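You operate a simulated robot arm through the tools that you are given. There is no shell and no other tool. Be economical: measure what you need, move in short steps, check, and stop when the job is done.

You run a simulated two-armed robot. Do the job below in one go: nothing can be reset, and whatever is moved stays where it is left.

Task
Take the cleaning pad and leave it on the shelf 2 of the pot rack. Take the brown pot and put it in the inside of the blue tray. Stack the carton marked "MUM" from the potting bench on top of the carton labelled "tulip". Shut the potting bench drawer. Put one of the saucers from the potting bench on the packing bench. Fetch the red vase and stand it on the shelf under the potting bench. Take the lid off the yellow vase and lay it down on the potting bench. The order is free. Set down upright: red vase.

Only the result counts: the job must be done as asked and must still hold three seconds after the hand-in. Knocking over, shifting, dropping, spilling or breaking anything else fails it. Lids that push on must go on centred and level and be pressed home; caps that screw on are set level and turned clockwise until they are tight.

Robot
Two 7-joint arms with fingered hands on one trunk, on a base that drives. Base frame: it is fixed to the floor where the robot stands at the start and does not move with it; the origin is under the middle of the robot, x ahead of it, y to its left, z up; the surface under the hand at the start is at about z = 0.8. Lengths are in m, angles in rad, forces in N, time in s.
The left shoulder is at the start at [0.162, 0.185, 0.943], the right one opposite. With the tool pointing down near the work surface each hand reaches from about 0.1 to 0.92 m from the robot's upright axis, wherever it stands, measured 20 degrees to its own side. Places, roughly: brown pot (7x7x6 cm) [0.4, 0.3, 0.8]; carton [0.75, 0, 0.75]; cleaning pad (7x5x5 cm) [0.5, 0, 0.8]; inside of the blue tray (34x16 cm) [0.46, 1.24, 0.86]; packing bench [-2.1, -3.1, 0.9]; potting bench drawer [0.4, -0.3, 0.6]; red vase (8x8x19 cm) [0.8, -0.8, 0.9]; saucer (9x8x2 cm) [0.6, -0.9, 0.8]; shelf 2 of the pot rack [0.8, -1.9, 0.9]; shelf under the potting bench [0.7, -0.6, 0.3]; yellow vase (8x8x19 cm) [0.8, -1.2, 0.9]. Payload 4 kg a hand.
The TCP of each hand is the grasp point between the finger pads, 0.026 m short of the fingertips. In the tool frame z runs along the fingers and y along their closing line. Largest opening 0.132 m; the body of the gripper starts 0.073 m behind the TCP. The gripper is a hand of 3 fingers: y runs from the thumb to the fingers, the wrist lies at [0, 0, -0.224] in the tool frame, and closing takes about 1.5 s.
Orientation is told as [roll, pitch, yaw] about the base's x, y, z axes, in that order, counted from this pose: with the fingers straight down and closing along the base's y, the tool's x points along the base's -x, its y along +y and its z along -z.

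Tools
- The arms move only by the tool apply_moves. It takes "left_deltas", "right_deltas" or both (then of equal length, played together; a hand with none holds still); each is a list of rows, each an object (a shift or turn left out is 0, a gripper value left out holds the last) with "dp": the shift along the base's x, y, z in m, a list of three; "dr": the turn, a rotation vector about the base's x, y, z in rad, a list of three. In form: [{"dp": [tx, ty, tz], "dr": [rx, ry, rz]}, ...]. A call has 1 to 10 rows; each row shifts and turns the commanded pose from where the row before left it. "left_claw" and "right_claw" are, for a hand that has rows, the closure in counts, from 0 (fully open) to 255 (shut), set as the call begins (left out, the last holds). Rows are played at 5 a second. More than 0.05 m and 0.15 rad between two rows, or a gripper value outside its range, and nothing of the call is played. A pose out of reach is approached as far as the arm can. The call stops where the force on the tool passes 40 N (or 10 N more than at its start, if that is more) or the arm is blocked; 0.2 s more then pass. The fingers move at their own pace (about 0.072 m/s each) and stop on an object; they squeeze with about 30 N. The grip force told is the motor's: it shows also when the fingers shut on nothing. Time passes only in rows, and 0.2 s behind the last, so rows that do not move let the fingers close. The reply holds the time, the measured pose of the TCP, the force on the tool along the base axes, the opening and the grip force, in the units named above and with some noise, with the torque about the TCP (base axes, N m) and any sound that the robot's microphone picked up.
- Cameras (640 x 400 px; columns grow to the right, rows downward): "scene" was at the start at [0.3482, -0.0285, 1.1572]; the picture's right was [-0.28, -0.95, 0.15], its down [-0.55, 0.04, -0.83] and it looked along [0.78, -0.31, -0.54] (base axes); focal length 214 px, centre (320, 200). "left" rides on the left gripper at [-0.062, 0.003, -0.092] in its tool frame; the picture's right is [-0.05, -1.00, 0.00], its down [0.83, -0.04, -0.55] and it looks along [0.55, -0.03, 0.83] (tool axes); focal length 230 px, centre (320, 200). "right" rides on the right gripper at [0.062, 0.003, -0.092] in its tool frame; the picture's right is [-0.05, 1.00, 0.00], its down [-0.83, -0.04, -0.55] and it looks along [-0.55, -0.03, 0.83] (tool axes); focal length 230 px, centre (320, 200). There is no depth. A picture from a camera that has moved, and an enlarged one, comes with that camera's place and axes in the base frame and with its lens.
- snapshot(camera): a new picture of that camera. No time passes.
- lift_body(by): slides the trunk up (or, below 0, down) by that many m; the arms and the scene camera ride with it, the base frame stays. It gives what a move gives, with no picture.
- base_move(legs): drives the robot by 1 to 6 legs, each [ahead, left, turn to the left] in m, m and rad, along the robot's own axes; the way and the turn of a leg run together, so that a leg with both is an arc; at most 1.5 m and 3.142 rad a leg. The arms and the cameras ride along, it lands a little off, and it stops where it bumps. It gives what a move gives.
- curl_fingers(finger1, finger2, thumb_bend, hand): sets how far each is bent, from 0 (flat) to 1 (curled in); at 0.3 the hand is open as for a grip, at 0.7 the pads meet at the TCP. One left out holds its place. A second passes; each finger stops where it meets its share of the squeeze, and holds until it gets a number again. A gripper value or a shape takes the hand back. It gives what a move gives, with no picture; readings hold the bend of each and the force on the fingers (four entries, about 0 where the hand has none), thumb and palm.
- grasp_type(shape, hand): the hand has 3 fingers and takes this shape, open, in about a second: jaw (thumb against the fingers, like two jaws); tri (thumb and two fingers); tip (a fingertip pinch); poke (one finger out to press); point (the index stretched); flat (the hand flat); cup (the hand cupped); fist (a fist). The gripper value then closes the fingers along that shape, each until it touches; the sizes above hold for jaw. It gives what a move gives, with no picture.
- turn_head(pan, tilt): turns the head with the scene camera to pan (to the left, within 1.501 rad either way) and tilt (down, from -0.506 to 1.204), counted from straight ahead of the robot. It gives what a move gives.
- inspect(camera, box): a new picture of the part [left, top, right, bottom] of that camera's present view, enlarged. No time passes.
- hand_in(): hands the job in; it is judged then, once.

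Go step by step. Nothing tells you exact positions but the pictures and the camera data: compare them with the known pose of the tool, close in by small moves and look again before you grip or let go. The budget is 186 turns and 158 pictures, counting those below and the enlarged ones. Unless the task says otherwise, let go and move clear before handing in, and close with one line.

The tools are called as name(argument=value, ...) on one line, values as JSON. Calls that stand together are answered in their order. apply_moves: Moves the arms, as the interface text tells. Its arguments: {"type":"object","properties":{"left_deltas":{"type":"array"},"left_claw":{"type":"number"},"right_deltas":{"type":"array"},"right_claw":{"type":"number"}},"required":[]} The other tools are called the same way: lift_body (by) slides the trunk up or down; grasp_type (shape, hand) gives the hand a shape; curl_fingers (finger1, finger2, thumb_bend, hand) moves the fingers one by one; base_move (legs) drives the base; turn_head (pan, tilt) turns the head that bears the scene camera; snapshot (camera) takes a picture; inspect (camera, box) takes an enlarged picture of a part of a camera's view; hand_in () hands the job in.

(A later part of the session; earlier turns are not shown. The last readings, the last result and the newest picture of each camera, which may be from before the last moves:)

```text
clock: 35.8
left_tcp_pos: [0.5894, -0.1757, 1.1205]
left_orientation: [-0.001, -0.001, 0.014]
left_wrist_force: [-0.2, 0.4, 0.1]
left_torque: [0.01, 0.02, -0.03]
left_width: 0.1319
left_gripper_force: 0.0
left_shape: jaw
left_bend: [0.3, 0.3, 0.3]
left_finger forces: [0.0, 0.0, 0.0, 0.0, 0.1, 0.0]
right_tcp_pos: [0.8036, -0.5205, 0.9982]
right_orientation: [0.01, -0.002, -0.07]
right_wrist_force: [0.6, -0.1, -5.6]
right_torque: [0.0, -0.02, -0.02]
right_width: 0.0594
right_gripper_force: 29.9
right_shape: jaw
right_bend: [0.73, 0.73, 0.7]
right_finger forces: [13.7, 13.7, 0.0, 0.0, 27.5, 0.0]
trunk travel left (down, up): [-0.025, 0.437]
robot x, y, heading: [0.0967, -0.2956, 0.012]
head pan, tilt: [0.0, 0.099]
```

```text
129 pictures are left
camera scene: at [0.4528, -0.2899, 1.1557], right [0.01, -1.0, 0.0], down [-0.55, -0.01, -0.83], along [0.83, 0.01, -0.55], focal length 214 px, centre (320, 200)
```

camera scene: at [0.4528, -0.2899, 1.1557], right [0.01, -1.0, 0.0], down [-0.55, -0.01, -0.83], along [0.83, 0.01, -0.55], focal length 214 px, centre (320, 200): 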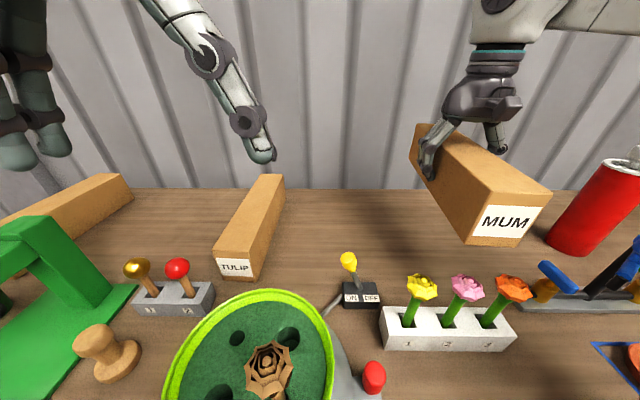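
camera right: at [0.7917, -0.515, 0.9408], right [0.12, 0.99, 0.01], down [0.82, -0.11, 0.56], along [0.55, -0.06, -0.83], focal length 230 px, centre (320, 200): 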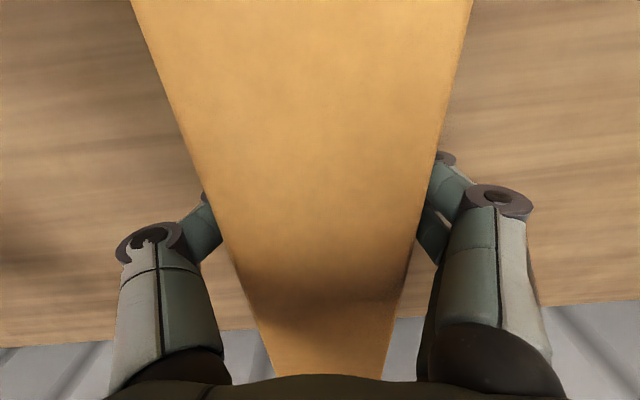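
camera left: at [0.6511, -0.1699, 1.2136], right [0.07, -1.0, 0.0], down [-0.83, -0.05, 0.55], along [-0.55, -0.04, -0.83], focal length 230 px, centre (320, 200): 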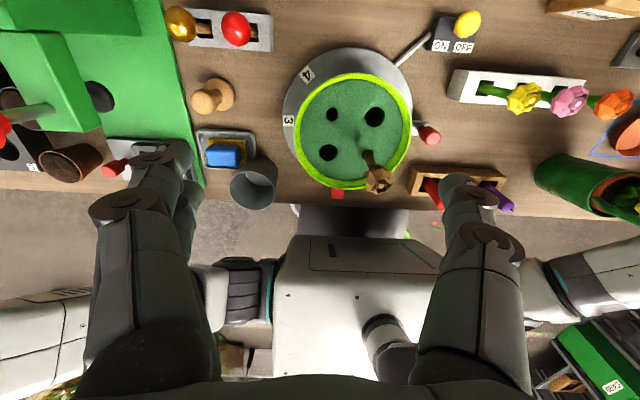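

The carton hangs level. I lift the left hand out of the way, then shift the base left so the carton goes over TULIP.

apply_moves(left_deltas=[{"dp": [-0.03, 0, 0.03]}, {"dp": [-0.03, 0, 0.03]}, {"dp": [-0.03, 0, 0.03]}, {"dp": [-0.02, 0, 0.02]}], right_deltas=[{"dp": [0, 0, 0.01]}, {"dp": [0, 0, 0.01]}, {"dp": [0, 0, 0.01]}, {"dp": [0, 0, 0]}])

base_move(legs=[[0, 0.3, 0]])

snapshot(camera="scene")

snapshot(camera="right")

```text
clock: 36.8
left_tcp_pos: [0.482, -0.2099, 1.144]
left_orientation: [-0.004, -0.001, 0.015]
left_wrist_force: [-0.5, 0.8, -0.3]
left_torque: [0.02, -0.01, -0.01]
left_width: 0.1319
left_gripper_force: 0.0
left_shape: jaw
left_bend: [0.3, 0.3, 0.3]
left_finger forces: [0.0, 0.0, 0.0, 0.1, 0.1, 0.0]
left hand out of reach, approached as far as the arm can: row 1, 2, 3, 4
right_tcp_pos: [0.8037, -0.5198, 1.0283]
right_orientation: [0.011, -0.003, -0.073]
right_wrist_force: [0.6, -1.3, -6.3]
right_torque: [0.01, 0.01, -0.02]
right_width: 0.0592
right_gripper_force: 30.1
right_shape: jaw
right_bend: [0.73, 0.73, 0.7]
right_finger forces: [13.7, 13.7, 0.0, 0.0, 27.4, 0.1]
trunk travel left (down, up): [-0.025, 0.437]
robot x, y, heading: [0.101, -0.2938, 0.014]
head pan, tilt: [0.0, 0.099]
```

```text
clock: 38.9
left_tcp_pos: [0.4789, 0.0917, 1.1427]
left_orientation: [-0.006, -0.001, 0.011]
left_wrist_force: [0.6, 0.9, 0.8]
left_torque: [-0.03, 0.0, 0.01]
left_width: 0.1315
left_gripper_force: 0.0
left_shape: jaw
left_bend: [0.3, 0.3, 0.3]
left_finger forces: [0.0, 0.0, 0.0, 0.0, 0.0, 0.1]
right_tcp_pos: [0.8, -0.2206, 1.0276]
right_orientation: [0.007, -0.003, -0.072]
right_wrist_force: [-1.0, 0.4, -5.5]
right_torque: [-0.03, 0.01, -0.02]
right_width: 0.0593
right_gripper_force: 29.7
right_shape: jaw
right_bend: [0.73, 0.73, 0.7]
right_finger forces: [14.0, 13.7, 0.0, 0.1, 27.6, 0.1]
trunk travel left (down, up): [-0.025, 0.437]
robot x, y, heading: [0.0942, 0.0048, 0.013]
head pan, tilt: [0.0, 0.099]
```

```text
128 pictures are left
camera scene: at [0.4491, 0.0113, 1.1558], right [0.01, -1.0, 0.0], down [-0.55, -0.01, -0.83], along [0.83, 0.01, -0.55], focal length 214 px, centre (320, 200)
```

scene: 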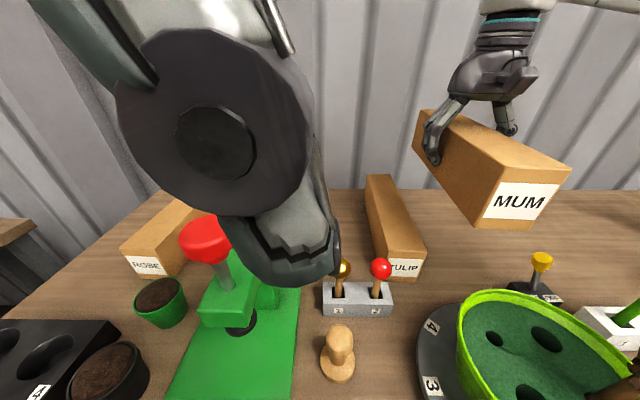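

```text
127 pictures are left
camera right: at [0.7381, -0.2132, 1.1204], right [0.12, 0.99, 0.01], down [0.82, -0.11, 0.56], along [0.55, -0.06, -0.83], focal length 230 px, centre (320, 200)
```

right: 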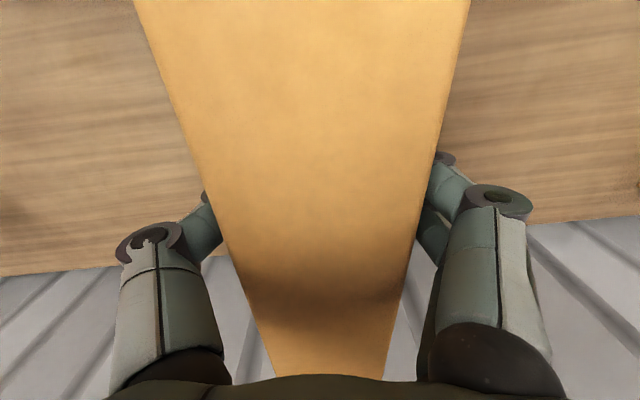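

TULIP lies just left of the hanging carton. I zoom in to measure both in the same picture.

inspect(camera="scene", box=[340, 100, 600, 300])

```text
2.00 times, centred on (470, 200) of scene
camera zoom: at [0.4491, 0.0113, 1.1558], right [0.01, -1.0, 0.0], down [-0.55, -0.01, -0.83], along [0.83, 0.01, -0.55], focal length 429 px, centre (20, 200)
```

zoom: 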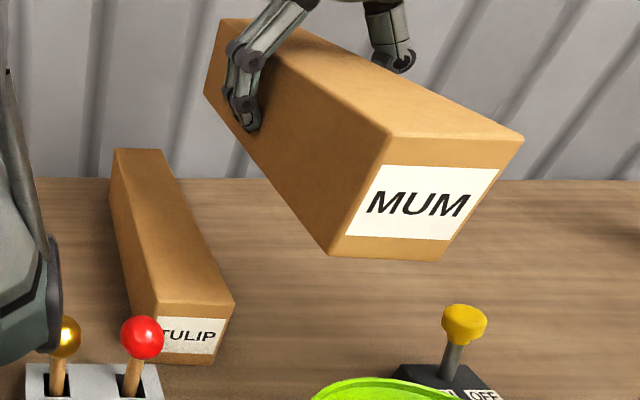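

Both readings agree: TULIP's centre is (0.851, -0.144), top 0.88, and the carton in hand is 7 cm wide and gripped at its middle. I move over and lower to just above TULIP.

apply_moves(right_deltas=[{"dp": [0.0, 0.03, 0], "dr": [0, 0, 0.02]}, {"dp": [0.0, 0.03, 0]}, {"dp": [0.0, 0.017, -0.02]}, {"dp": [0.02, 0, -0.02]}, {"dp": [0.02, 0, -0.02]}, {"dp": [0.011, 0, 0]}, {"dp": [0, 0, 0]}])

snapshot(camera="scene")

```text
clock: 40.5
left_tcp_pos: [0.4793, 0.0923, 1.1439]
left_orientation: [-0.003, -0.002, 0.013]
left_wrist_force: [0.9, 0.5, -0.8]
left_torque: [0.01, 0.0, 0.0]
left_width: 0.1321
left_gripper_force: 0.0
left_shape: jaw
left_bend: [0.3, 0.3, 0.3]
left_finger forces: [0.0, 0.0, 0.1, 0.0, 0.0, 0.1]
right_tcp_pos: [0.8157, -0.1805, 0.9573]
right_orientation: [0.01, -0.003, -0.052]
right_wrist_force: [0.0, -0.2, -4.7]
right_torque: [-0.01, -0.02, 0.01]
right_width: 0.0593
right_gripper_force: 29.9
right_shape: jaw
right_bend: [0.73, 0.73, 0.7]
right_finger forces: [13.7, 13.7, 0.0, 0.1, 27.4, 0.0]
right hand out of reach, approached as far as the arm can: row 1, 2, 3, 4, 5, 6
trunk travel left (down, up): [-0.025, 0.437]
robot x, y, heading: [0.0985, 0.002, 0.016]
head pan, tilt: [0.0, 0.099]
```

```text
125 pictures are left
camera scene: at [0.449, 0.0107, 1.156], right [0.01, -1.0, 0.0], down [-0.55, -0.01, -0.83], along [0.83, 0.01, -0.55], focal length 214 px, centre (320, 200)
```

scene: 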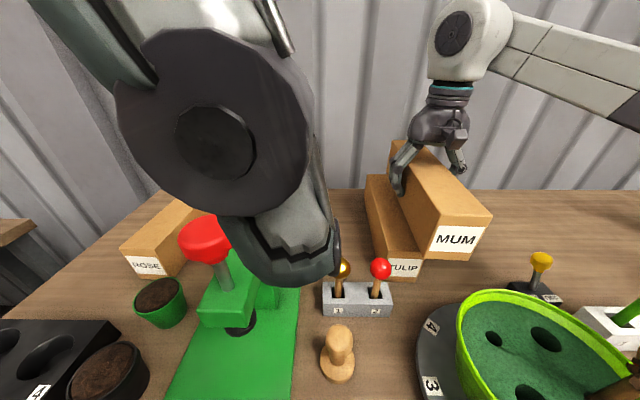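

The carton is still about 3.6 cm short both ways. I let the base make up the difference.

base_move(legs=[[0.03, 0.036, 0]])

snapshot(camera="scene")

```text
clock: 41.4
left_tcp_pos: [0.508, 0.1294, 1.1455]
left_orientation: [-0.005, -0.001, 0.012]
left_wrist_force: [0.5, 0.9, 0.2]
left_torque: [-0.06, -0.03, 0.01]
left_width: 0.132
left_gripper_force: 0.1
left_shape: jaw
left_bend: [0.3, 0.3, 0.3]
left_finger forces: [0.0, 0.1, 0.1, 0.0, 0.0, 0.1]
right_tcp_pos: [0.844, -0.1429, 0.9567]
right_orientation: [0.007, -0.002, -0.052]
right_wrist_force: [0.3, 0.2, -4.9]
right_torque: [-0.02, 0.0, 0.03]
right_width: 0.0591
right_gripper_force: 29.9
right_shape: jaw
right_bend: [0.73, 0.73, 0.7]
right_finger forces: [13.8, 13.9, 0.0, 0.1, 27.4, 0.1]
trunk travel left (down, up): [-0.025, 0.437]
robot x, y, heading: [0.1284, 0.0441, 0.016]
head pan, tilt: [0.0, 0.099]
```

```text
124 pictures are left
camera scene: at [0.4781, 0.0483, 1.1562], right [0.01, -1.0, 0.0], down [-0.55, -0.01, -0.84], along [0.84, 0.01, -0.55], focal length 214 px, centre (320, 200)
```

scene: 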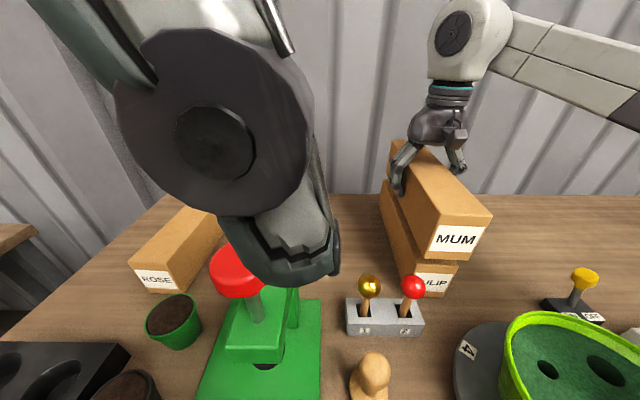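

The carton is now over TULIP to within a centimetre. I lower it slowly until it touches.

apply_moves(right_deltas=[{"dp": [0, 0, -0.01]}, {"dp": [0, 0, -0.008]}, {"dp": [0, 0, -0.004]}, {"dp": [0, 0, -0.004]}, {"dp": [0, 0, -0.003]}, {"dp": [0, 0, 0]}])

inspect(camera="scene", box=[360, 120, 520, 320])

```text
clock: 42.8
left_tcp_pos: [0.5064, 0.1278, 1.145]
left_orientation: [-0.004, -0.002, 0.012]
left_wrist_force: [-0.2, 0.2, 0.3]
left_torque: [0.03, 0.01, 0.0]
left_width: 0.1318
left_gripper_force: 0.1
left_shape: jaw
left_bend: [0.3, 0.3, 0.3]
left_finger forces: [0.0, 0.0, 0.0, 0.1, 0.0, 0.1]
right_tcp_pos: [0.8447, -0.1428, 0.9324]
right_orientation: [0.015, -0.01, -0.053]
right_wrist_force: [9.1, -2.5, 22.8]
right_torque: [-0.17, -0.14, 0.01]
right_width: 0.0593
right_gripper_force: 30.4
right_shape: jaw
right_bend: [0.73, 0.73, 0.7]
right_finger forces: [15.4, 15.0, 0.0, 0.0, 32.8, 0.0]
trunk travel left (down, up): [-0.025, 0.437]
robot x, y, heading: [0.1256, 0.0432, 0.011]
head pan, tilt: [0.0, 0.099]
```

```text
2.00 times, centred on (440, 220) of scene
camera zoom: at [0.4762, 0.0475, 1.1572], right [0.01, -1.0, 0.0], down [-0.55, -0.01, -0.84], along [0.84, 0.01, -0.55], focal length 429 px, centre (80, 160)
```

zoom: 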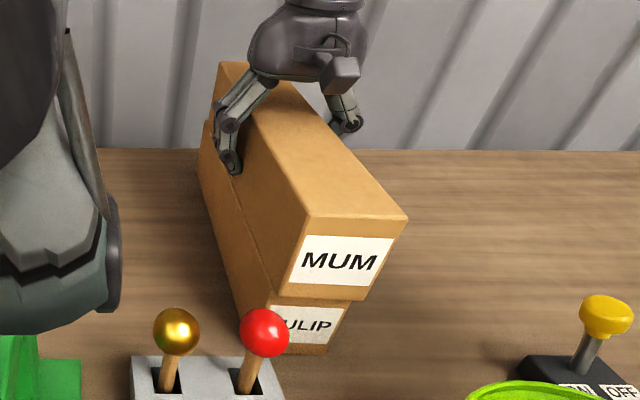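

The carton rests on TULIP. I open the hand and go straight up.

apply_moves(right_deltas=[{"dp": [0, 0, 0.002]}, {"dp": [0, 0, 0]}])

apply_moves(right_deltas=[{"dp": [0, 0, 0]}, {"dp": [0, 0, 0]}, {"dp": [0, 0, 0]}, {"dp": [0, 0, 0]}, {"dp": [0, 0, 0]}, {"dp": [0, 0, 0]}, {"dp": [0, 0, 0.03]}, {"dp": [0, 0, 0.03]}, {"dp": [-0.01, 0, 0.03]}, {"dp": [-0.01, 0, 0.03]}], right_claw=0)

apply_moves(right_deltas=[{"dp": [-0.04, -0.02, 0.02], "dr": [0, 0, 0.04]}, {"dp": [-0.04, -0.02, 0.01]}, {"dp": [-0.04, -0.02, 0]}, {"dp": [-0.04, -0.02, 0]}, {"dp": [-0.04, -0.02, 0]}, {"dp": [-0.03, -0.02, 0]}])

snapshot(camera="scene")

```text
clock: 43.4
left_tcp_pos: [0.5074, 0.1286, 1.145]
left_orientation: [-0.006, -0.004, 0.012]
left_wrist_force: [-0.3, 0.2, -0.6]
left_torque: [0.05, 0.02, -0.01]
left_width: 0.1317
left_gripper_force: 0.0
left_shape: jaw
left_bend: [0.3, 0.3, 0.3]
left_finger forces: [0.0, 0.1, 0.0, 0.1, 0.1, 0.1]
right_tcp_pos: [0.8437, -0.1424, 0.9317]
right_orientation: [0.014, -0.007, -0.053]
right_wrist_force: [10.7, -3.6, 24.7]
right_torque: [-0.13, -0.2, -0.02]
right_width: 0.0592
right_gripper_force: 30.3
right_shape: jaw
right_bend: [0.74, 0.73, 0.7]
right_finger forces: [15.5, 15.2, 0.0, 0.0, 33.1, 0.0]
trunk travel left (down, up): [-0.025, 0.437]
robot x, y, heading: [0.1258, 0.044, 0.02]
head pan, tilt: [0.0, 0.099]
```

```text
clock: 45.6
left_tcp_pos: [0.5079, 0.1279, 1.1447]
left_orientation: [-0.005, -0.003, 0.011]
left_wrist_force: [-0.5, 0.8, 0.3]
left_torque: [0.02, 0.0, 0.02]
left_width: 0.132
left_gripper_force: 0.1
left_shape: jaw
left_bend: [0.3, 0.3, 0.3]
left_finger forces: [0.0, 0.1, 0.0, 0.1, 0.1, 0.1]
right_tcp_pos: [0.8096, -0.1588, 1.0439]
right_orientation: [0.01, -0.005, -0.052]
right_wrist_force: [-0.4, 0.0, 0.7]
right_torque: [-0.01, -0.01, 0.01]
right_width: 0.1318
right_gripper_force: 0.0
right_shape: jaw
right_bend: [0.3, 0.3, 0.3]
right_finger forces: [0.0, 0.0, 0.0, 0.0, 0.0, 0.1]
right hand out of reach, approached as far as the arm can: row 7, 8, 10
trunk travel left (down, up): [-0.025, 0.437]
robot x, y, heading: [0.1274, 0.0481, 0.014]
head pan, tilt: [0.0, 0.099]
```

```text
clock: 47.0
left_tcp_pos: [0.5067, 0.1284, 1.1442]
left_orientation: [-0.003, -0.001, 0.012]
left_wrist_force: [1.0, -0.5, 0.3]
left_torque: [0.02, -0.02, -0.01]
left_width: 0.132
left_gripper_force: 0.1
left_shape: jaw
left_bend: [0.3, 0.3, 0.3]
left_finger forces: [0.0, 0.0, 0.1, 0.0, 0.0, 0.0]
right_tcp_pos: [0.5782, -0.28, 1.0742]
right_orientation: [0.014, -0.007, -0.01]
right_wrist_force: [0.3, -0.1, 0.6]
right_torque: [-0.01, -0.03, 0.0]
right_width: 0.1319
right_gripper_force: 0.1
right_shape: jaw
right_bend: [0.3, 0.3, 0.3]
right_finger forces: [0.0, 0.0, 0.0, 0.0, 0.0, 0.1]
trunk travel left (down, up): [-0.025, 0.437]
robot x, y, heading: [0.1214, 0.0432, 0.013]
head pan, tilt: [0.0, 0.099]
```

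```text
122 pictures are left
camera scene: at [0.4768, 0.0466, 1.1565], right [0.01, -1.0, 0.0], down [-0.55, -0.01, -0.84], along [0.84, 0.01, -0.55], focal length 214 px, centre (320, 200)
```

scene: 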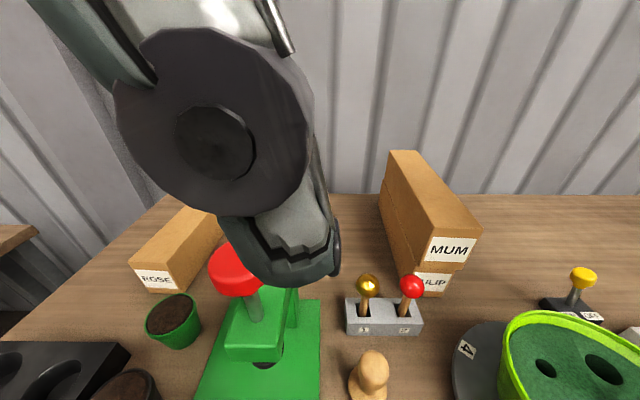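

MUM stands on TULIP. Next comes the brown pot; I shift the base left and look at it closely.

base_move(legs=[[-0.08, 0.1, 0]])

turn_head(pan=0.5, tilt=0.6)

snapshot(camera="scene")

snapshot(camera="left")

```text
clock: 48.2
left_tcp_pos: [0.4266, 0.228, 1.1431]
left_orientation: [-0.005, -0.002, 0.016]
left_wrist_force: [-0.2, 0.1, -0.1]
left_torque: [-0.03, 0.03, 0.0]
left_width: 0.1318
left_gripper_force: 0.0
left_shape: jaw
left_bend: [0.3, 0.3, 0.3]
left_finger forces: [0.0, 0.1, 0.0, 0.1, 0.0, 0.0]
right_tcp_pos: [0.499, -0.1799, 1.0736]
right_orientation: [0.009, -0.004, -0.008]
right_wrist_force: [-0.2, 0.6, -0.6]
right_torque: [-0.02, -0.02, 0.01]
right_width: 0.1322
right_gripper_force: 0.1
right_shape: jaw
right_bend: [0.3, 0.3, 0.3]
right_finger forces: [0.0, 0.1, 0.1, 0.0, 0.0, 0.0]
trunk travel left (down, up): [-0.025, 0.437]
robot x, y, heading: [0.0413, 0.1411, 0.018]
head pan, tilt: [0.0, 0.099]
```

```text
clock: 49.2
left_tcp_pos: [0.4263, 0.2272, 1.1441]
left_orientation: [-0.004, -0.002, 0.015]
left_wrist_force: [0.9, 0.5, -0.5]
left_torque: [0.04, -0.04, 0.0]
left_width: 0.1319
left_gripper_force: 0.0
left_shape: jaw
left_bend: [0.3, 0.3, 0.3]
left_finger forces: [0.1, 0.1, 0.0, 0.0, 0.0, 0.1]
right_tcp_pos: [0.4985, -0.1791, 1.0731]
right_orientation: [0.01, -0.005, -0.008]
right_wrist_force: [-1.5, 0.4, 1.0]
right_torque: [0.0, -0.01, -0.04]
right_width: 0.1322
right_gripper_force: 0.1
right_shape: jaw
right_bend: [0.3, 0.3, 0.3]
right_finger forces: [0.1, 0.1, 0.0, 0.0, 0.0, 0.0]
trunk travel left (down, up): [-0.025, 0.437]
robot x, y, heading: [0.0435, 0.1389, 0.012]
head pan, tilt: [0.499, 0.6]
```

```text
121 pictures are left
camera scene: at [0.3617, 0.1884, 1.1219], right [0.44, -0.87, -0.22], down [-0.82, -0.28, -0.5], along [0.37, 0.4, -0.84], focal length 214 px, centre (320, 200)
```

scene: 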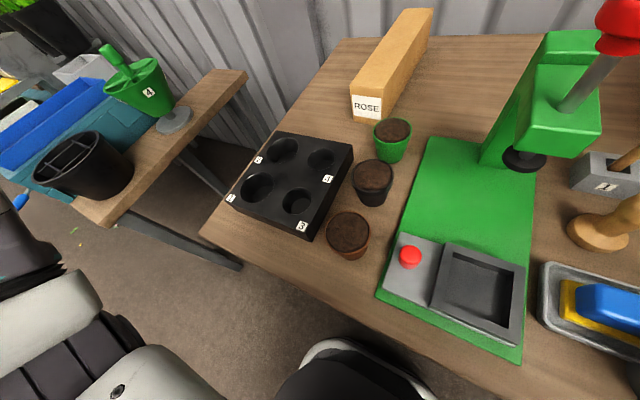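

```text
120 pictures are left
camera left: at [0.4883, 0.2326, 1.237], right [0.07, -1.0, 0.0], down [-0.83, -0.05, 0.55], along [-0.55, -0.04, -0.83], focal length 230 px, centre (320, 200)
```

left: 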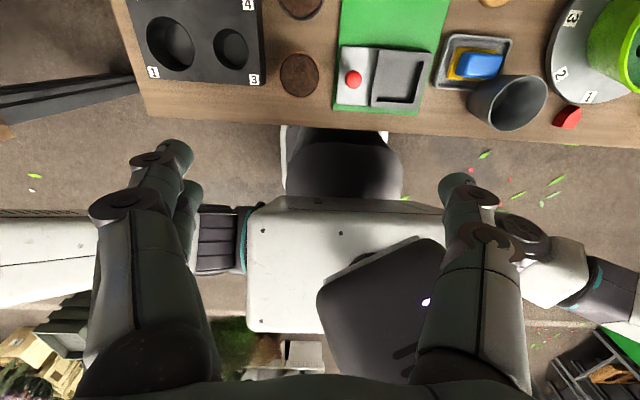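

The brown pot is near (0.449, 0.256), with about 2.5 cm free on either side. I part-close the left hand and come down above it.

apply_moves(left_deltas=[{"dp": [0.011, 0.015, -0.04]}, {"dp": [0.012, 0.015, -0.04]}, {"dp": [0, 0, -0.045]}, {"dp": [0, 0, -0.045]}, {"dp": [0, 0, -0.03]}, {"dp": [0, 0, 0]}], left_claw=75)

snapshot(camera="left")

snapshot(camera="scene")

```text
clock: 50.6
left_tcp_pos: [0.4503, 0.258, 0.9455]
left_orientation: [-0.006, -0.003, 0.016]
left_wrist_force: [0.6, -0.5, 0.4]
left_torque: [0.0, 0.03, 0.02]
left_width: 0.0935
left_gripper_force: 0.0
left_shape: jaw
left_bend: [0.67, 0.67, 0.64]
left_finger forces: [0.0, 0.0, 0.0, 0.0, 0.0, 0.0]
right_tcp_pos: [0.4993, -0.1805, 1.0741]
right_orientation: [0.01, -0.006, -0.006]
right_wrist_force: [0.9, 0.6, -0.2]
right_torque: [0.02, -0.02, 0.0]
right_width: 0.132
right_gripper_force: 0.1
right_shape: jaw
right_bend: [0.3, 0.3, 0.3]
right_finger forces: [0.1, 0.0, 0.0, 0.0, 0.0, 0.0]
trunk travel left (down, up): [-0.025, 0.437]
robot x, y, heading: [0.0452, 0.1422, 0.017]
head pan, tilt: [0.499, 0.6]
```

```text
119 pictures are left
camera left: at [0.5116, 0.2628, 1.0397], right [0.07, -1.0, 0.0], down [-0.83, -0.05, 0.55], along [-0.55, -0.04, -0.83], focal length 230 px, centre (320, 200)
```

left: 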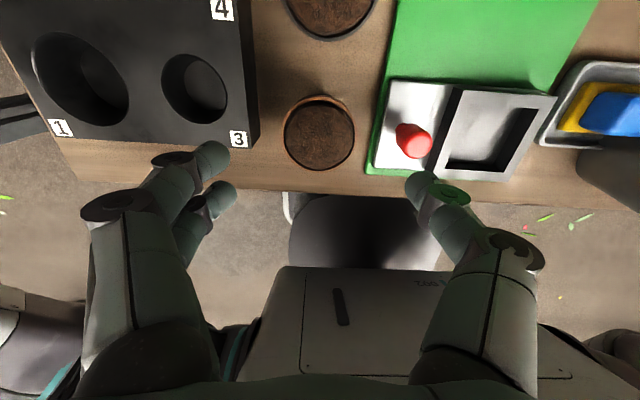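

```text
118 pictures are left
camera scene: at [0.3611, 0.1884, 1.1222], right [0.44, -0.87, -0.22], down [-0.82, -0.28, -0.5], along [0.37, 0.4, -0.84], focal length 214 px, centre (320, 200)
```

scene: 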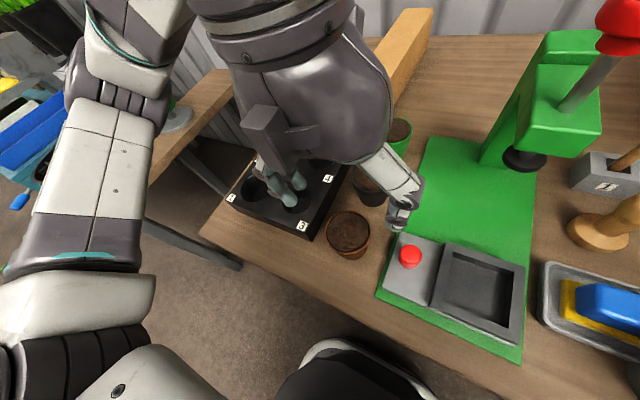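

The pot top is centred near (0.456, 0.258). The red button stands close on the thumb's side, so I turn the hand half a radian clockwise before going down.

apply_moves(left_deltas=[{"dp": [0.002, 0, 0], "dr": [0, 0, -0.13]}, {"dp": [0.002, 0, 0], "dr": [0, 0, -0.13]}, {"dp": [0.002, 0, 0], "dr": [0, 0, -0.13]}, {"dp": [0, 0, 0], "dr": [0, 0, -0.13]}, {"dp": [0, 0, -0.03]}, {"dp": [0, 0, 0]}])

snapshot(camera="left")

snapshot(camera="scene")

```text
clock: 52.0
left_tcp_pos: [0.4542, 0.2582, 0.9143]
left_orientation: [-0.002, -0.001, -0.505]
left_wrist_force: [0.6, -0.2, 0.7]
left_torque: [-0.05, 0.03, 0.0]
left_width: 0.0934
left_gripper_force: 0.1
left_shape: jaw
left_bend: [0.67, 0.67, 0.64]
left_finger forces: [0.0, 0.0, 0.0, 0.0, 0.1, 0.1]
right_tcp_pos: [0.4987, -0.1802, 1.0727]
right_orientation: [0.01, -0.006, -0.007]
right_wrist_force: [-0.3, 0.8, 0.2]
right_torque: [-0.02, -0.01, -0.01]
right_width: 0.1319
right_gripper_force: 0.0
right_shape: jaw
right_bend: [0.3, 0.3, 0.3]
right_finger forces: [0.0, 0.2, 0.0, 0.0, 0.0, 0.0]
trunk travel left (down, up): [-0.025, 0.437]
robot x, y, heading: [0.0422, 0.1419, 0.013]
head pan, tilt: [0.499, 0.6]
```

```text
117 pictures are left
camera left: at [0.5108, 0.2318, 1.0073], right [-0.44, -0.9, 0.0], down [-0.75, 0.37, 0.55], along [-0.5, 0.24, -0.83], focal length 230 px, centre (320, 200)
```

left: 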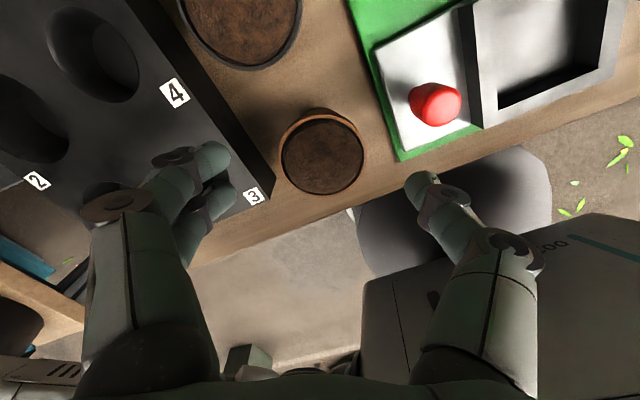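

```text
116 pictures are left
camera scene: at [0.3608, 0.1882, 1.1223], right [0.44, -0.87, -0.22], down [-0.82, -0.28, -0.5], along [0.37, 0.4, -0.84], focal length 214 px, centre (320, 200)
```

scene: 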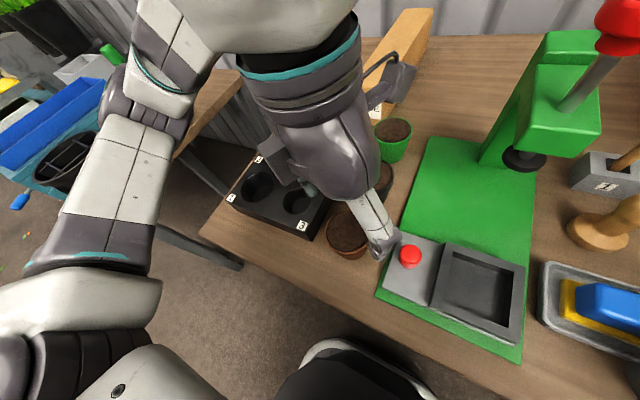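

The pot is centred, but the finger side is close to the black cell tray. I turn a bit more and narrow the opening before descending.

apply_moves(left_deltas=[{"dp": [0.0, -0.001, 0], "dr": [0, 0, -0.12]}, {"dp": [0, 0, 0], "dr": [0, 0, -0.12]}, {"dp": [0, 0, -0.015]}, {"dp": [0, 0, -0.015]}, {"dp": [0, 0, 0]}], left_claw=95)

snapshot(camera="left")

```text
clock: 53.2
left_tcp_pos: [0.456, 0.2559, 0.8861]
left_orientation: [-0.005, -0.002, -0.745]
left_wrist_force: [0.0, 1.1, 0.1]
left_torque: [0.02, -0.02, 0.02]
left_width: 0.0831
left_gripper_force: 0.1
left_shape: jaw
left_bend: [0.71, 0.71, 0.69]
left_finger forces: [0.0, 0.0, 0.0, 0.0, 0.0, 0.0]
right_tcp_pos: [0.4998, -0.179, 1.0737]
right_orientation: [0.01, -0.005, -0.006]
right_wrist_force: [-0.4, 0.8, 0.3]
right_torque: [0.0, 0.01, 0.07]
right_width: 0.132
right_gripper_force: 0.1
right_shape: jaw
right_bend: [0.3, 0.3, 0.3]
right_finger forces: [0.0, 0.0, 0.1, 0.0, 0.1, 0.1]
trunk travel left (down, up): [-0.025, 0.437]
robot x, y, heading: [0.0427, 0.1413, 0.023]
head pan, tilt: [0.499, 0.6]
```

```text
115 pictures are left
camera left: at [0.5039, 0.2175, 0.9779], right [-0.64, -0.77, 0.0], down [-0.64, 0.53, 0.55], along [-0.43, 0.35, -0.83], focal length 230 px, centre (320, 200)
```

left: 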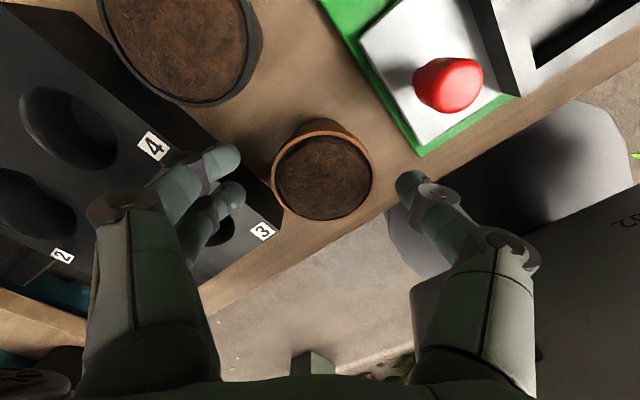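

The pot is still centred with room to spare. I shift a few millimetres away from the cell tray and go down gently.

apply_moves(left_deltas=[{"dp": [-0.003, -0.005, 0]}, {"dp": [0, 0, -0.015]}, {"dp": [0, 0, -0.013]}, {"dp": [0, 0, -0.01]}, {"dp": [0, 0, 0]}])

snapshot(camera="left")

```text
clock: 54.4
left_tcp_pos: [0.4524, 0.2511, 0.8452]
left_orientation: [-0.004, -0.002, -0.745]
left_wrist_force: [-0.2, -0.1, 0.6]
left_torque: [-0.01, -0.04, 0.03]
left_width: 0.0833
left_gripper_force: 0.0
left_shape: jaw
left_bend: [0.71, 0.71, 0.69]
left_finger forces: [0.1, 0.1, 0.1, 0.1, 0.0, 0.0]
right_tcp_pos: [0.4993, -0.1803, 1.074]
right_orientation: [0.011, -0.004, -0.008]
right_wrist_force: [-0.1, -0.1, 0.3]
right_torque: [-0.02, 0.0, 0.02]
right_width: 0.1322
right_gripper_force: 0.0
right_shape: jaw
right_bend: [0.3, 0.3, 0.3]
right_finger forces: [0.2, 0.0, 0.0, 0.0, 0.0, 0.0]
trunk travel left (down, up): [-0.025, 0.437]
robot x, y, heading: [0.048, 0.1409, 0.017]
head pan, tilt: [0.499, 0.6]
```

```text
114 pictures are left
camera left: at [0.5008, 0.2125, 0.9396], right [-0.64, -0.77, 0.0], down [-0.64, 0.53, 0.55], along [-0.43, 0.35, -0.83], focal length 230 px, centre (320, 200)
```

left: 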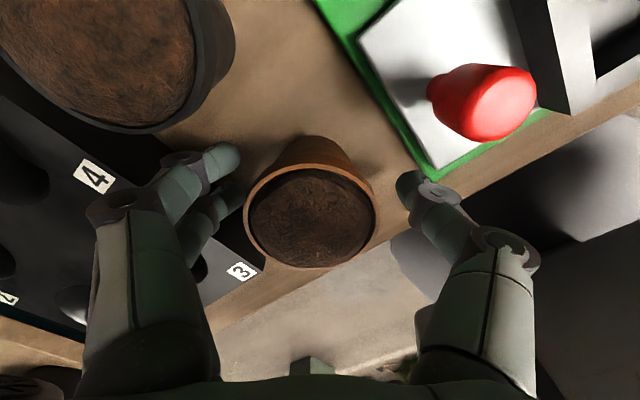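

No contact, and the pot is between the fingers. I close on it.

apply_moves(left_deltas=[{"dp": [0, 0, 0]}, {"dp": [0, 0, 0]}, {"dp": [0, 0, 0]}, {"dp": [0, 0, 0]}, {"dp": [0, 0, 0]}, {"dp": [0, 0, 0]}], left_claw=255)

snapshot(camera="left")

```text
clock: 55.8
left_tcp_pos: [0.4527, 0.2506, 0.847]
left_orientation: [-0.008, 0.0, -0.743]
left_wrist_force: [0.3, -0.9, -0.7]
left_torque: [0.01, 0.01, 0.02]
left_width: 0.0452
left_gripper_force: 30.3
left_shape: jaw
left_bend: [0.74, 0.73, 0.7]
left_finger forces: [13.0, 14.2, 0.0, 0.1, 26.0, 0.0]
right_tcp_pos: [0.4988, -0.1793, 1.0736]
right_orientation: [0.011, -0.001, -0.007]
right_wrist_force: [0.0, 0.4, 0.6]
right_torque: [-0.03, -0.02, 0.04]
right_width: 0.1321
right_gripper_force: 0.1
right_shape: jaw
right_bend: [0.3, 0.3, 0.3]
right_finger forces: [0.1, 0.0, 0.0, 0.1, 0.1, 0.0]
trunk travel left (down, up): [-0.025, 0.437]
robot x, y, heading: [0.0431, 0.1408, 0.017]
head pan, tilt: [0.499, 0.6]
```

```text
113 pictures are left
camera left: at [0.501, 0.2126, 0.9396], right [-0.64, -0.77, 0.0], down [-0.64, 0.53, 0.55], along [-0.43, 0.35, -0.83], focal length 230 px, centre (320, 200)
```

left: 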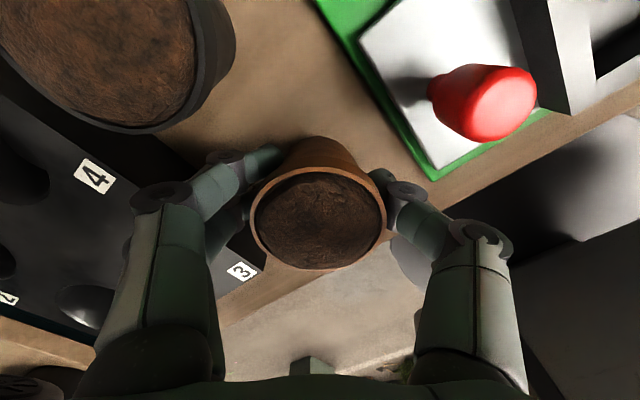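

The pot is held. I lift it straight up and turn the hand back.

apply_moves(left_deltas=[{"dp": [0, 0, 0.02]}, {"dp": [0, 0, 0.03]}, {"dp": [0, 0, 0.04]}, {"dp": [0, 0, 0.04]}, {"dp": [0, 0, 0.04], "dr": [0, 0, 0.12]}, {"dp": [-0.02, 0, 0.02], "dr": [0, 0, 0.12]}, {"dp": [-0.02, 0, 0], "dr": [0, 0, 0.12]}, {"dp": [0, 0, 0], "dr": [0, 0, 0.12]}])

base_move(legs=[[-0.25, 0, 0], [0, 0.6, 0]])

turn_head(pan=0.6, tilt=0.25)

snapshot(camera="scene")

snapshot(camera="left")

```text
clock: 57.6
left_tcp_pos: [0.4122, 0.2521, 1.0337]
left_orientation: [-0.005, 0.001, -0.263]
left_wrist_force: [0.3, 0.4, -2.0]
left_torque: [-0.01, 0.01, -0.03]
left_width: 0.0448
left_gripper_force: 30.5
left_shape: jaw
left_bend: [0.74, 0.73, 0.7]
left_finger forces: [13.1, 14.4, 0.0, 0.0, 25.9, 0.0]
right_tcp_pos: [0.4995, -0.179, 1.0738]
right_orientation: [0.011, -0.003, -0.008]
right_wrist_force: [-0.6, -0.3, -0.1]
right_torque: [0.01, 0.01, 0.01]
right_width: 0.1319
right_gripper_force: 0.0
right_shape: jaw
right_bend: [0.3, 0.3, 0.3]
right_finger forces: [0.0, 0.1, 0.0, 0.0, 0.1, 0.0]
trunk travel left (down, up): [-0.025, 0.437]
robot x, y, heading: [0.043, 0.1397, 0.016]
head pan, tilt: [0.499, 0.6]
```

```text
clock: 62.4
left_tcp_pos: [0.1573, 0.8473, 1.035]
left_orientation: [-0.006, -0.002, -0.266]
left_wrist_force: [0.0, -0.1, -1.2]
left_torque: [0.01, -0.01, -0.02]
left_width: 0.045
left_gripper_force: 29.3
left_shape: jaw
left_bend: [0.74, 0.73, 0.7]
left_finger forces: [13.2, 14.3, 0.0, 0.0, 26.0, 0.0]
right_tcp_pos: [0.2444, 0.4162, 1.0734]
right_orientation: [0.011, -0.004, -0.009]
right_wrist_force: [-0.4, -0.1, 0.1]
right_torque: [-0.02, 0.03, 0.01]
right_width: 0.1323
right_gripper_force: 0.0
right_shape: jaw
right_bend: [0.3, 0.3, 0.3]
right_finger forces: [0.0, 0.1, 0.0, 0.1, 0.1, 0.1]
trunk travel left (down, up): [-0.025, 0.437]
robot x, y, heading: [-0.2139, 0.738, 0.019]
head pan, tilt: [0.499, 0.6]
```

```text
clock: 63.2
left_tcp_pos: [0.1579, 0.848, 1.0339]
left_orientation: [-0.006, -0.002, -0.264]
left_wrist_force: [0.0, -0.1, -1.8]
left_torque: [0.0, -0.04, 0.01]
left_width: 0.045
left_gripper_force: 29.9
left_shape: jaw
left_bend: [0.74, 0.73, 0.7]
left_finger forces: [13.2, 14.3, 0.1, 0.1, 26.1, 0.1]
right_tcp_pos: [0.2437, 0.4152, 1.0734]
right_orientation: [0.009, -0.004, -0.008]
right_wrist_force: [-0.2, 0.4, -0.4]
right_torque: [0.03, -0.02, 0.02]
right_width: 0.132
right_gripper_force: 0.0
right_shape: jaw
right_bend: [0.3, 0.3, 0.3]
right_finger forces: [0.0, 0.1, 0.1, 0.0, 0.1, 0.0]
trunk travel left (down, up): [-0.025, 0.437]
robot x, y, heading: [-0.2108, 0.7342, 0.016]
head pan, tilt: [0.6, 0.25]
```

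```text
112 pictures are left
camera scene: at [0.1207, 0.7949, 1.1506], right [0.51, -0.82, -0.26], down [-0.63, -0.15, -0.76], along [0.58, 0.56, -0.59], focal length 214 px, centre (320, 200)
```

scene: 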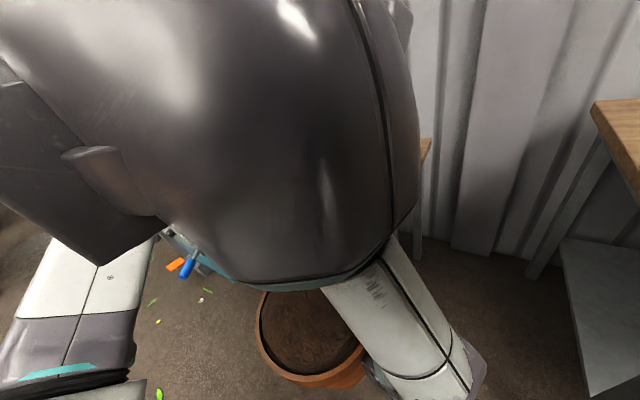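

```text
111 pictures are left
camera left: at [0.2187, 0.8354, 1.1273], right [-0.21, -0.98, 0.0], down [-0.81, 0.18, 0.55], along [-0.54, 0.11, -0.83], focal length 230 px, centre (320, 200)
```

left: 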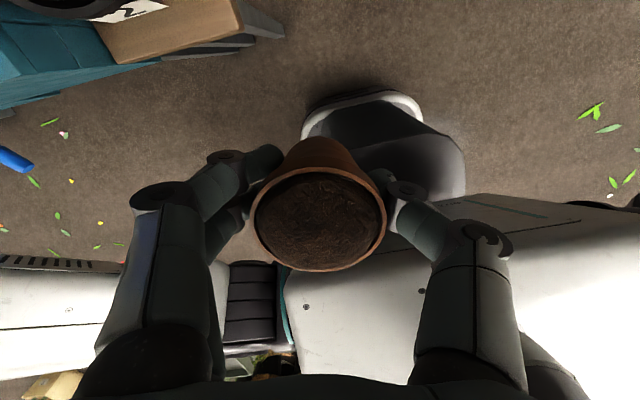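

The left hand blocks the head's view. I swing it to the right and look left at the side table.

apply_moves(left_deltas=[{"dp": [0.03, -0.03, 0]}, {"dp": [0.03, -0.03, 0]}, {"dp": [0.03, -0.03, 0]}, {"dp": [0.03, -0.03, 0]}, {"dp": [0.03, -0.03, 0]}])

turn_head(pan=0.9, tilt=0.15)

snapshot(camera="scene")

```text
clock: 64.4
left_tcp_pos: [0.3083, 0.6947, 1.033]
left_orientation: [-0.005, -0.001, -0.263]
left_wrist_force: [0.3, 0.4, -1.5]
left_torque: [0.01, 0.03, 0.01]
left_width: 0.0451
left_gripper_force: 30.2
left_shape: jaw
left_bend: [0.74, 0.73, 0.7]
left_finger forces: [13.5, 14.5, 0.1, 0.0, 26.1, 0.1]
right_tcp_pos: [0.2436, 0.4161, 1.072]
right_orientation: [0.013, -0.002, -0.008]
right_wrist_force: [-0.7, 0.0, 0.2]
right_torque: [0.01, -0.01, -0.03]
right_width: 0.1322
right_gripper_force: 0.0
right_shape: jaw
right_bend: [0.3, 0.3, 0.3]
right_finger forces: [0.1, 0.0, 0.0, 0.0, 0.0, 0.1]
trunk travel left (down, up): [-0.025, 0.437]
robot x, y, heading: [-0.2129, 0.7392, 0.014]
head pan, tilt: [0.6, 0.25]
```

```text
clock: 65.2
left_tcp_pos: [0.3086, 0.6974, 1.0339]
left_orientation: [-0.004, -0.003, -0.265]
left_wrist_force: [0.1, 0.4, -0.7]
left_torque: [0.01, 0.0, -0.02]
left_width: 0.0451
left_gripper_force: 30.2
left_shape: jaw
left_bend: [0.74, 0.73, 0.7]
left_finger forces: [13.4, 14.5, 0.0, 0.0, 26.0, 0.0]
right_tcp_pos: [0.2438, 0.416, 1.0732]
right_orientation: [0.01, -0.003, -0.01]
right_wrist_force: [0.7, 0.2, -0.4]
right_torque: [-0.02, -0.02, 0.0]
right_width: 0.1319
right_gripper_force: 0.1
right_shape: jaw
right_bend: [0.3, 0.3, 0.3]
right_finger forces: [0.0, 0.0, 0.1, 0.1, 0.0, 0.0]
trunk travel left (down, up): [-0.025, 0.437]
robot x, y, heading: [-0.2125, 0.7355, 0.017]
head pan, tilt: [0.901, 0.15]
```

```text
110 pictures are left
camera scene: at [0.1076, 0.8144, 1.1679], right [0.7, -0.61, -0.36], down [-0.54, -0.13, -0.83], along [0.46, 0.78, -0.42], focal length 214 px, centre (320, 200)
```

scene: 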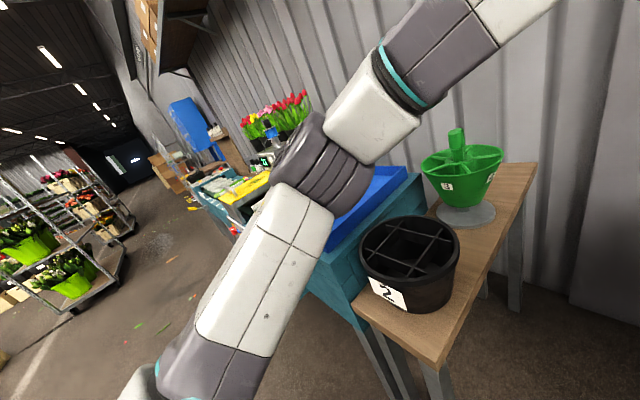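

The blue tray is in the teal cart beyond the board with the black pot and the green funnel. I raise the pot and shift the base to the left.

apply_moves(left_deltas=[{"dp": [-0.03, 0, 0.03]}, {"dp": [-0.03, 0, 0.03]}, {"dp": [-0.02, 0, 0.03]}, {"dp": [0, 0, 0.01]}])

base_move(legs=[[0, 0.27, 0]])

turn_head(pan=0.45, tilt=0.25)

snapshot(camera="scene")

snapshot(camera="left")

```text
clock: 66.2
left_tcp_pos: [0.2265, 0.6976, 1.1343]
left_orientation: [-0.002, -0.002, -0.263]
left_wrist_force: [0.0, 0.3, -1.1]
left_torque: [0.01, 0.01, -0.02]
left_width: 0.0446
left_gripper_force: 29.9
left_shape: jaw
left_bend: [0.74, 0.73, 0.7]
left_finger forces: [13.5, 14.6, 0.0, 0.0, 25.9, 0.1]
right_tcp_pos: [0.2438, 0.4164, 1.0737]
right_orientation: [0.01, -0.004, -0.009]
right_wrist_force: [0.2, -0.8, 0.3]
right_torque: [0.01, 0.0, -0.02]
right_width: 0.1318
right_gripper_force: 0.0
right_shape: jaw
right_bend: [0.3, 0.3, 0.3]
right_finger forces: [0.0, 0.0, 0.1, 0.0, 0.1, 0.0]
trunk travel left (down, up): [-0.025, 0.437]
robot x, y, heading: [-0.2129, 0.7365, 0.014]
head pan, tilt: [0.901, 0.15]
```

```text
clock: 68.1
left_tcp_pos: [0.2223, 0.9663, 1.1346]
left_orientation: [-0.006, -0.002, -0.267]
left_wrist_force: [-0.2, 0.8, -0.5]
left_torque: [-0.02, 0.0, -0.03]
left_width: 0.0448
left_gripper_force: 30.0
left_shape: jaw
left_bend: [0.74, 0.73, 0.7]
left_finger forces: [13.5, 14.6, 0.1, 0.1, 25.9, 0.0]
right_tcp_pos: [0.2396, 0.6853, 1.074]
right_orientation: [0.011, -0.003, -0.011]
right_wrist_force: [0.1, -0.5, 0.0]
right_torque: [-0.03, 0.0, 0.0]
right_width: 0.1319
right_gripper_force: 0.1
right_shape: jaw
right_bend: [0.3, 0.3, 0.3]
right_finger forces: [0.0, 0.0, 0.1, 0.0, 0.0, 0.1]
trunk travel left (down, up): [-0.025, 0.437]
robot x, y, heading: [-0.2148, 1.0079, 0.019]
head pan, tilt: [0.901, 0.15]
```

```text
clock: 69.0
left_tcp_pos: [0.2217, 0.9652, 1.1334]
left_orientation: [-0.007, -0.003, -0.266]
left_wrist_force: [-0.7, 0.9, -1.8]
left_torque: [0.0, -0.05, 0.0]
left_width: 0.0445
left_gripper_force: 29.7
left_shape: jaw
left_bend: [0.74, 0.73, 0.7]
left_finger forces: [13.5, 14.6, 0.0, 0.0, 26.0, 0.1]
right_tcp_pos: [0.2393, 0.6831, 1.074]
right_orientation: [0.009, -0.002, -0.01]
right_wrist_force: [0.2, 0.6, 0.7]
right_torque: [0.03, -0.01, 0.0]
right_width: 0.1321
right_gripper_force: 0.1
right_shape: jaw
right_bend: [0.3, 0.3, 0.3]
right_finger forces: [0.0, 0.0, 0.1, 0.0, 0.0, 0.0]
trunk travel left (down, up): [-0.025, 0.437]
robot x, y, heading: [-0.2141, 1.0097, 0.015]
head pan, tilt: [0.45, 0.25]
```

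```text
109 pictures are left
camera scene: at [0.1233, 1.0513, 1.1474], right [0.4, -0.89, -0.2], down [-0.65, -0.12, -0.76], along [0.65, 0.43, -0.62], focal length 214 px, centre (320, 200)
```

scene: 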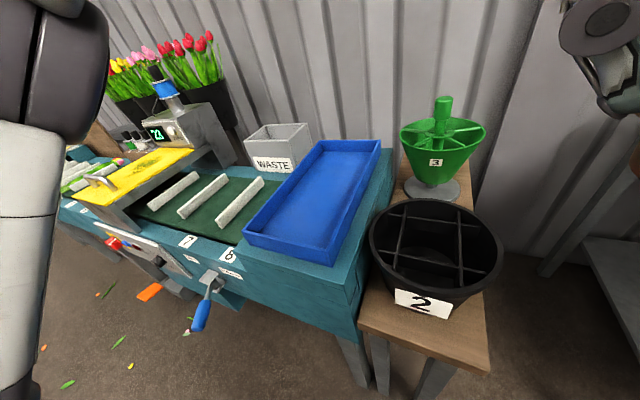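

```text
108 pictures are left
camera left: at [0.2834, 0.9529, 1.2271], right [-0.21, -0.98, 0.0], down [-0.81, 0.18, 0.55], along [-0.54, 0.11, -0.83], focal length 230 px, centre (320, 200)
```

left: 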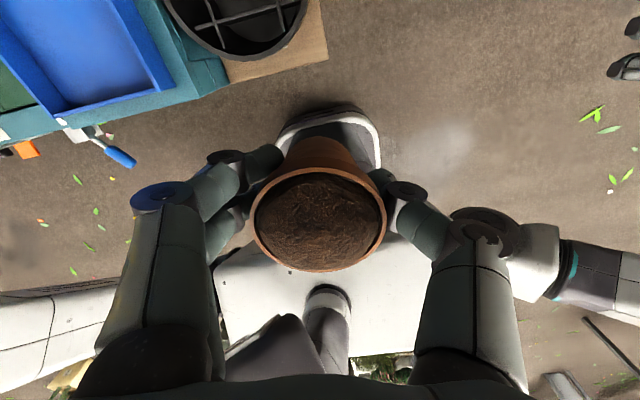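

I have a clear view: the blue tray runs along x, centred near (0.445, 1.235). I carry the pot over it at height.

apply_moves(left_deltas=[{"dp": [0.028, 0.034, 0], "dr": [0, 0, 0.13]}, {"dp": [0.028, 0.034, 0], "dr": [0, 0, 0.13]}, {"dp": [0.028, 0.034, 0]}, {"dp": [0.028, 0.034, 0]}, {"dp": [0.028, 0.034, 0]}, {"dp": [0.028, 0.034, 0]}, {"dp": [0.028, 0.034, 0]}, {"dp": [0.027, 0.032, 0]}, {"dp": [0, 0, -0.04]}, {"dp": [0, 0, -0.04]}])

snapshot(camera="scene")

snapshot(camera="left")

```text
clock: 71.2
left_tcp_pos: [0.4472, 1.2381, 1.0542]
left_orientation: [-0.005, 0.001, -0.006]
left_wrist_force: [0.1, 0.0, -1.0]
left_torque: [0.02, 0.01, 0.03]
left_width: 0.0447
left_gripper_force: 29.9
left_shape: jaw
left_bend: [0.74, 0.73, 0.7]
left_finger forces: [13.6, 14.6, 0.0, 0.0, 25.8, 0.1]
right_tcp_pos: [0.2416, 0.6844, 1.0716]
right_orientation: [0.009, -0.003, -0.01]
right_wrist_force: [-0.3, 0.7, -0.5]
right_torque: [-0.01, 0.02, 0.01]
right_width: 0.1318
right_gripper_force: 0.1
right_shape: jaw
right_bend: [0.3, 0.3, 0.3]
right_finger forces: [0.1, 0.1, 0.1, 0.0, 0.0, 0.1]
trunk travel left (down, up): [-0.025, 0.437]
robot x, y, heading: [-0.2125, 1.0069, 0.013]
head pan, tilt: [0.45, 0.25]
```

```text
107 pictures are left
camera scene: at [0.1246, 1.0519, 1.1467], right [0.4, -0.89, -0.2], down [-0.65, -0.12, -0.75], along [0.65, 0.43, -0.62], focal length 214 px, centre (320, 200)
```

scene: 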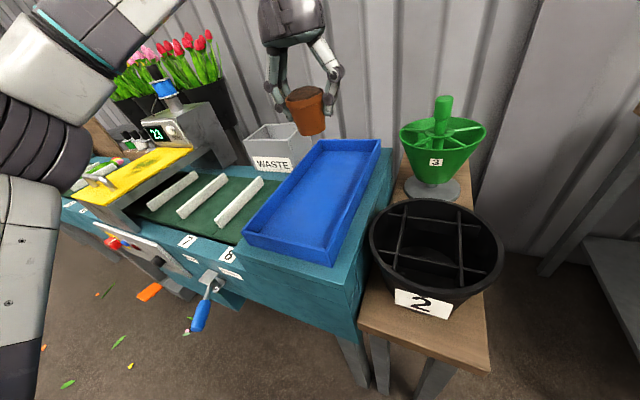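

```text
106 pictures are left
camera left: at [0.5096, 1.2405, 1.1463], right [0.05, -1.0, 0.01], down [-0.83, -0.04, 0.56], along [-0.55, -0.03, -0.83], focal length 230 px, centre (320, 200)
```

left: 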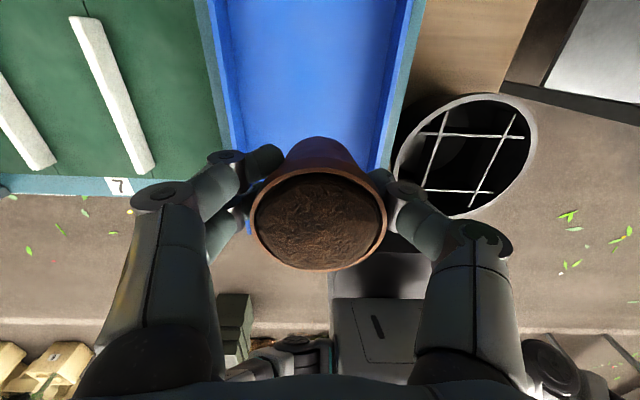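

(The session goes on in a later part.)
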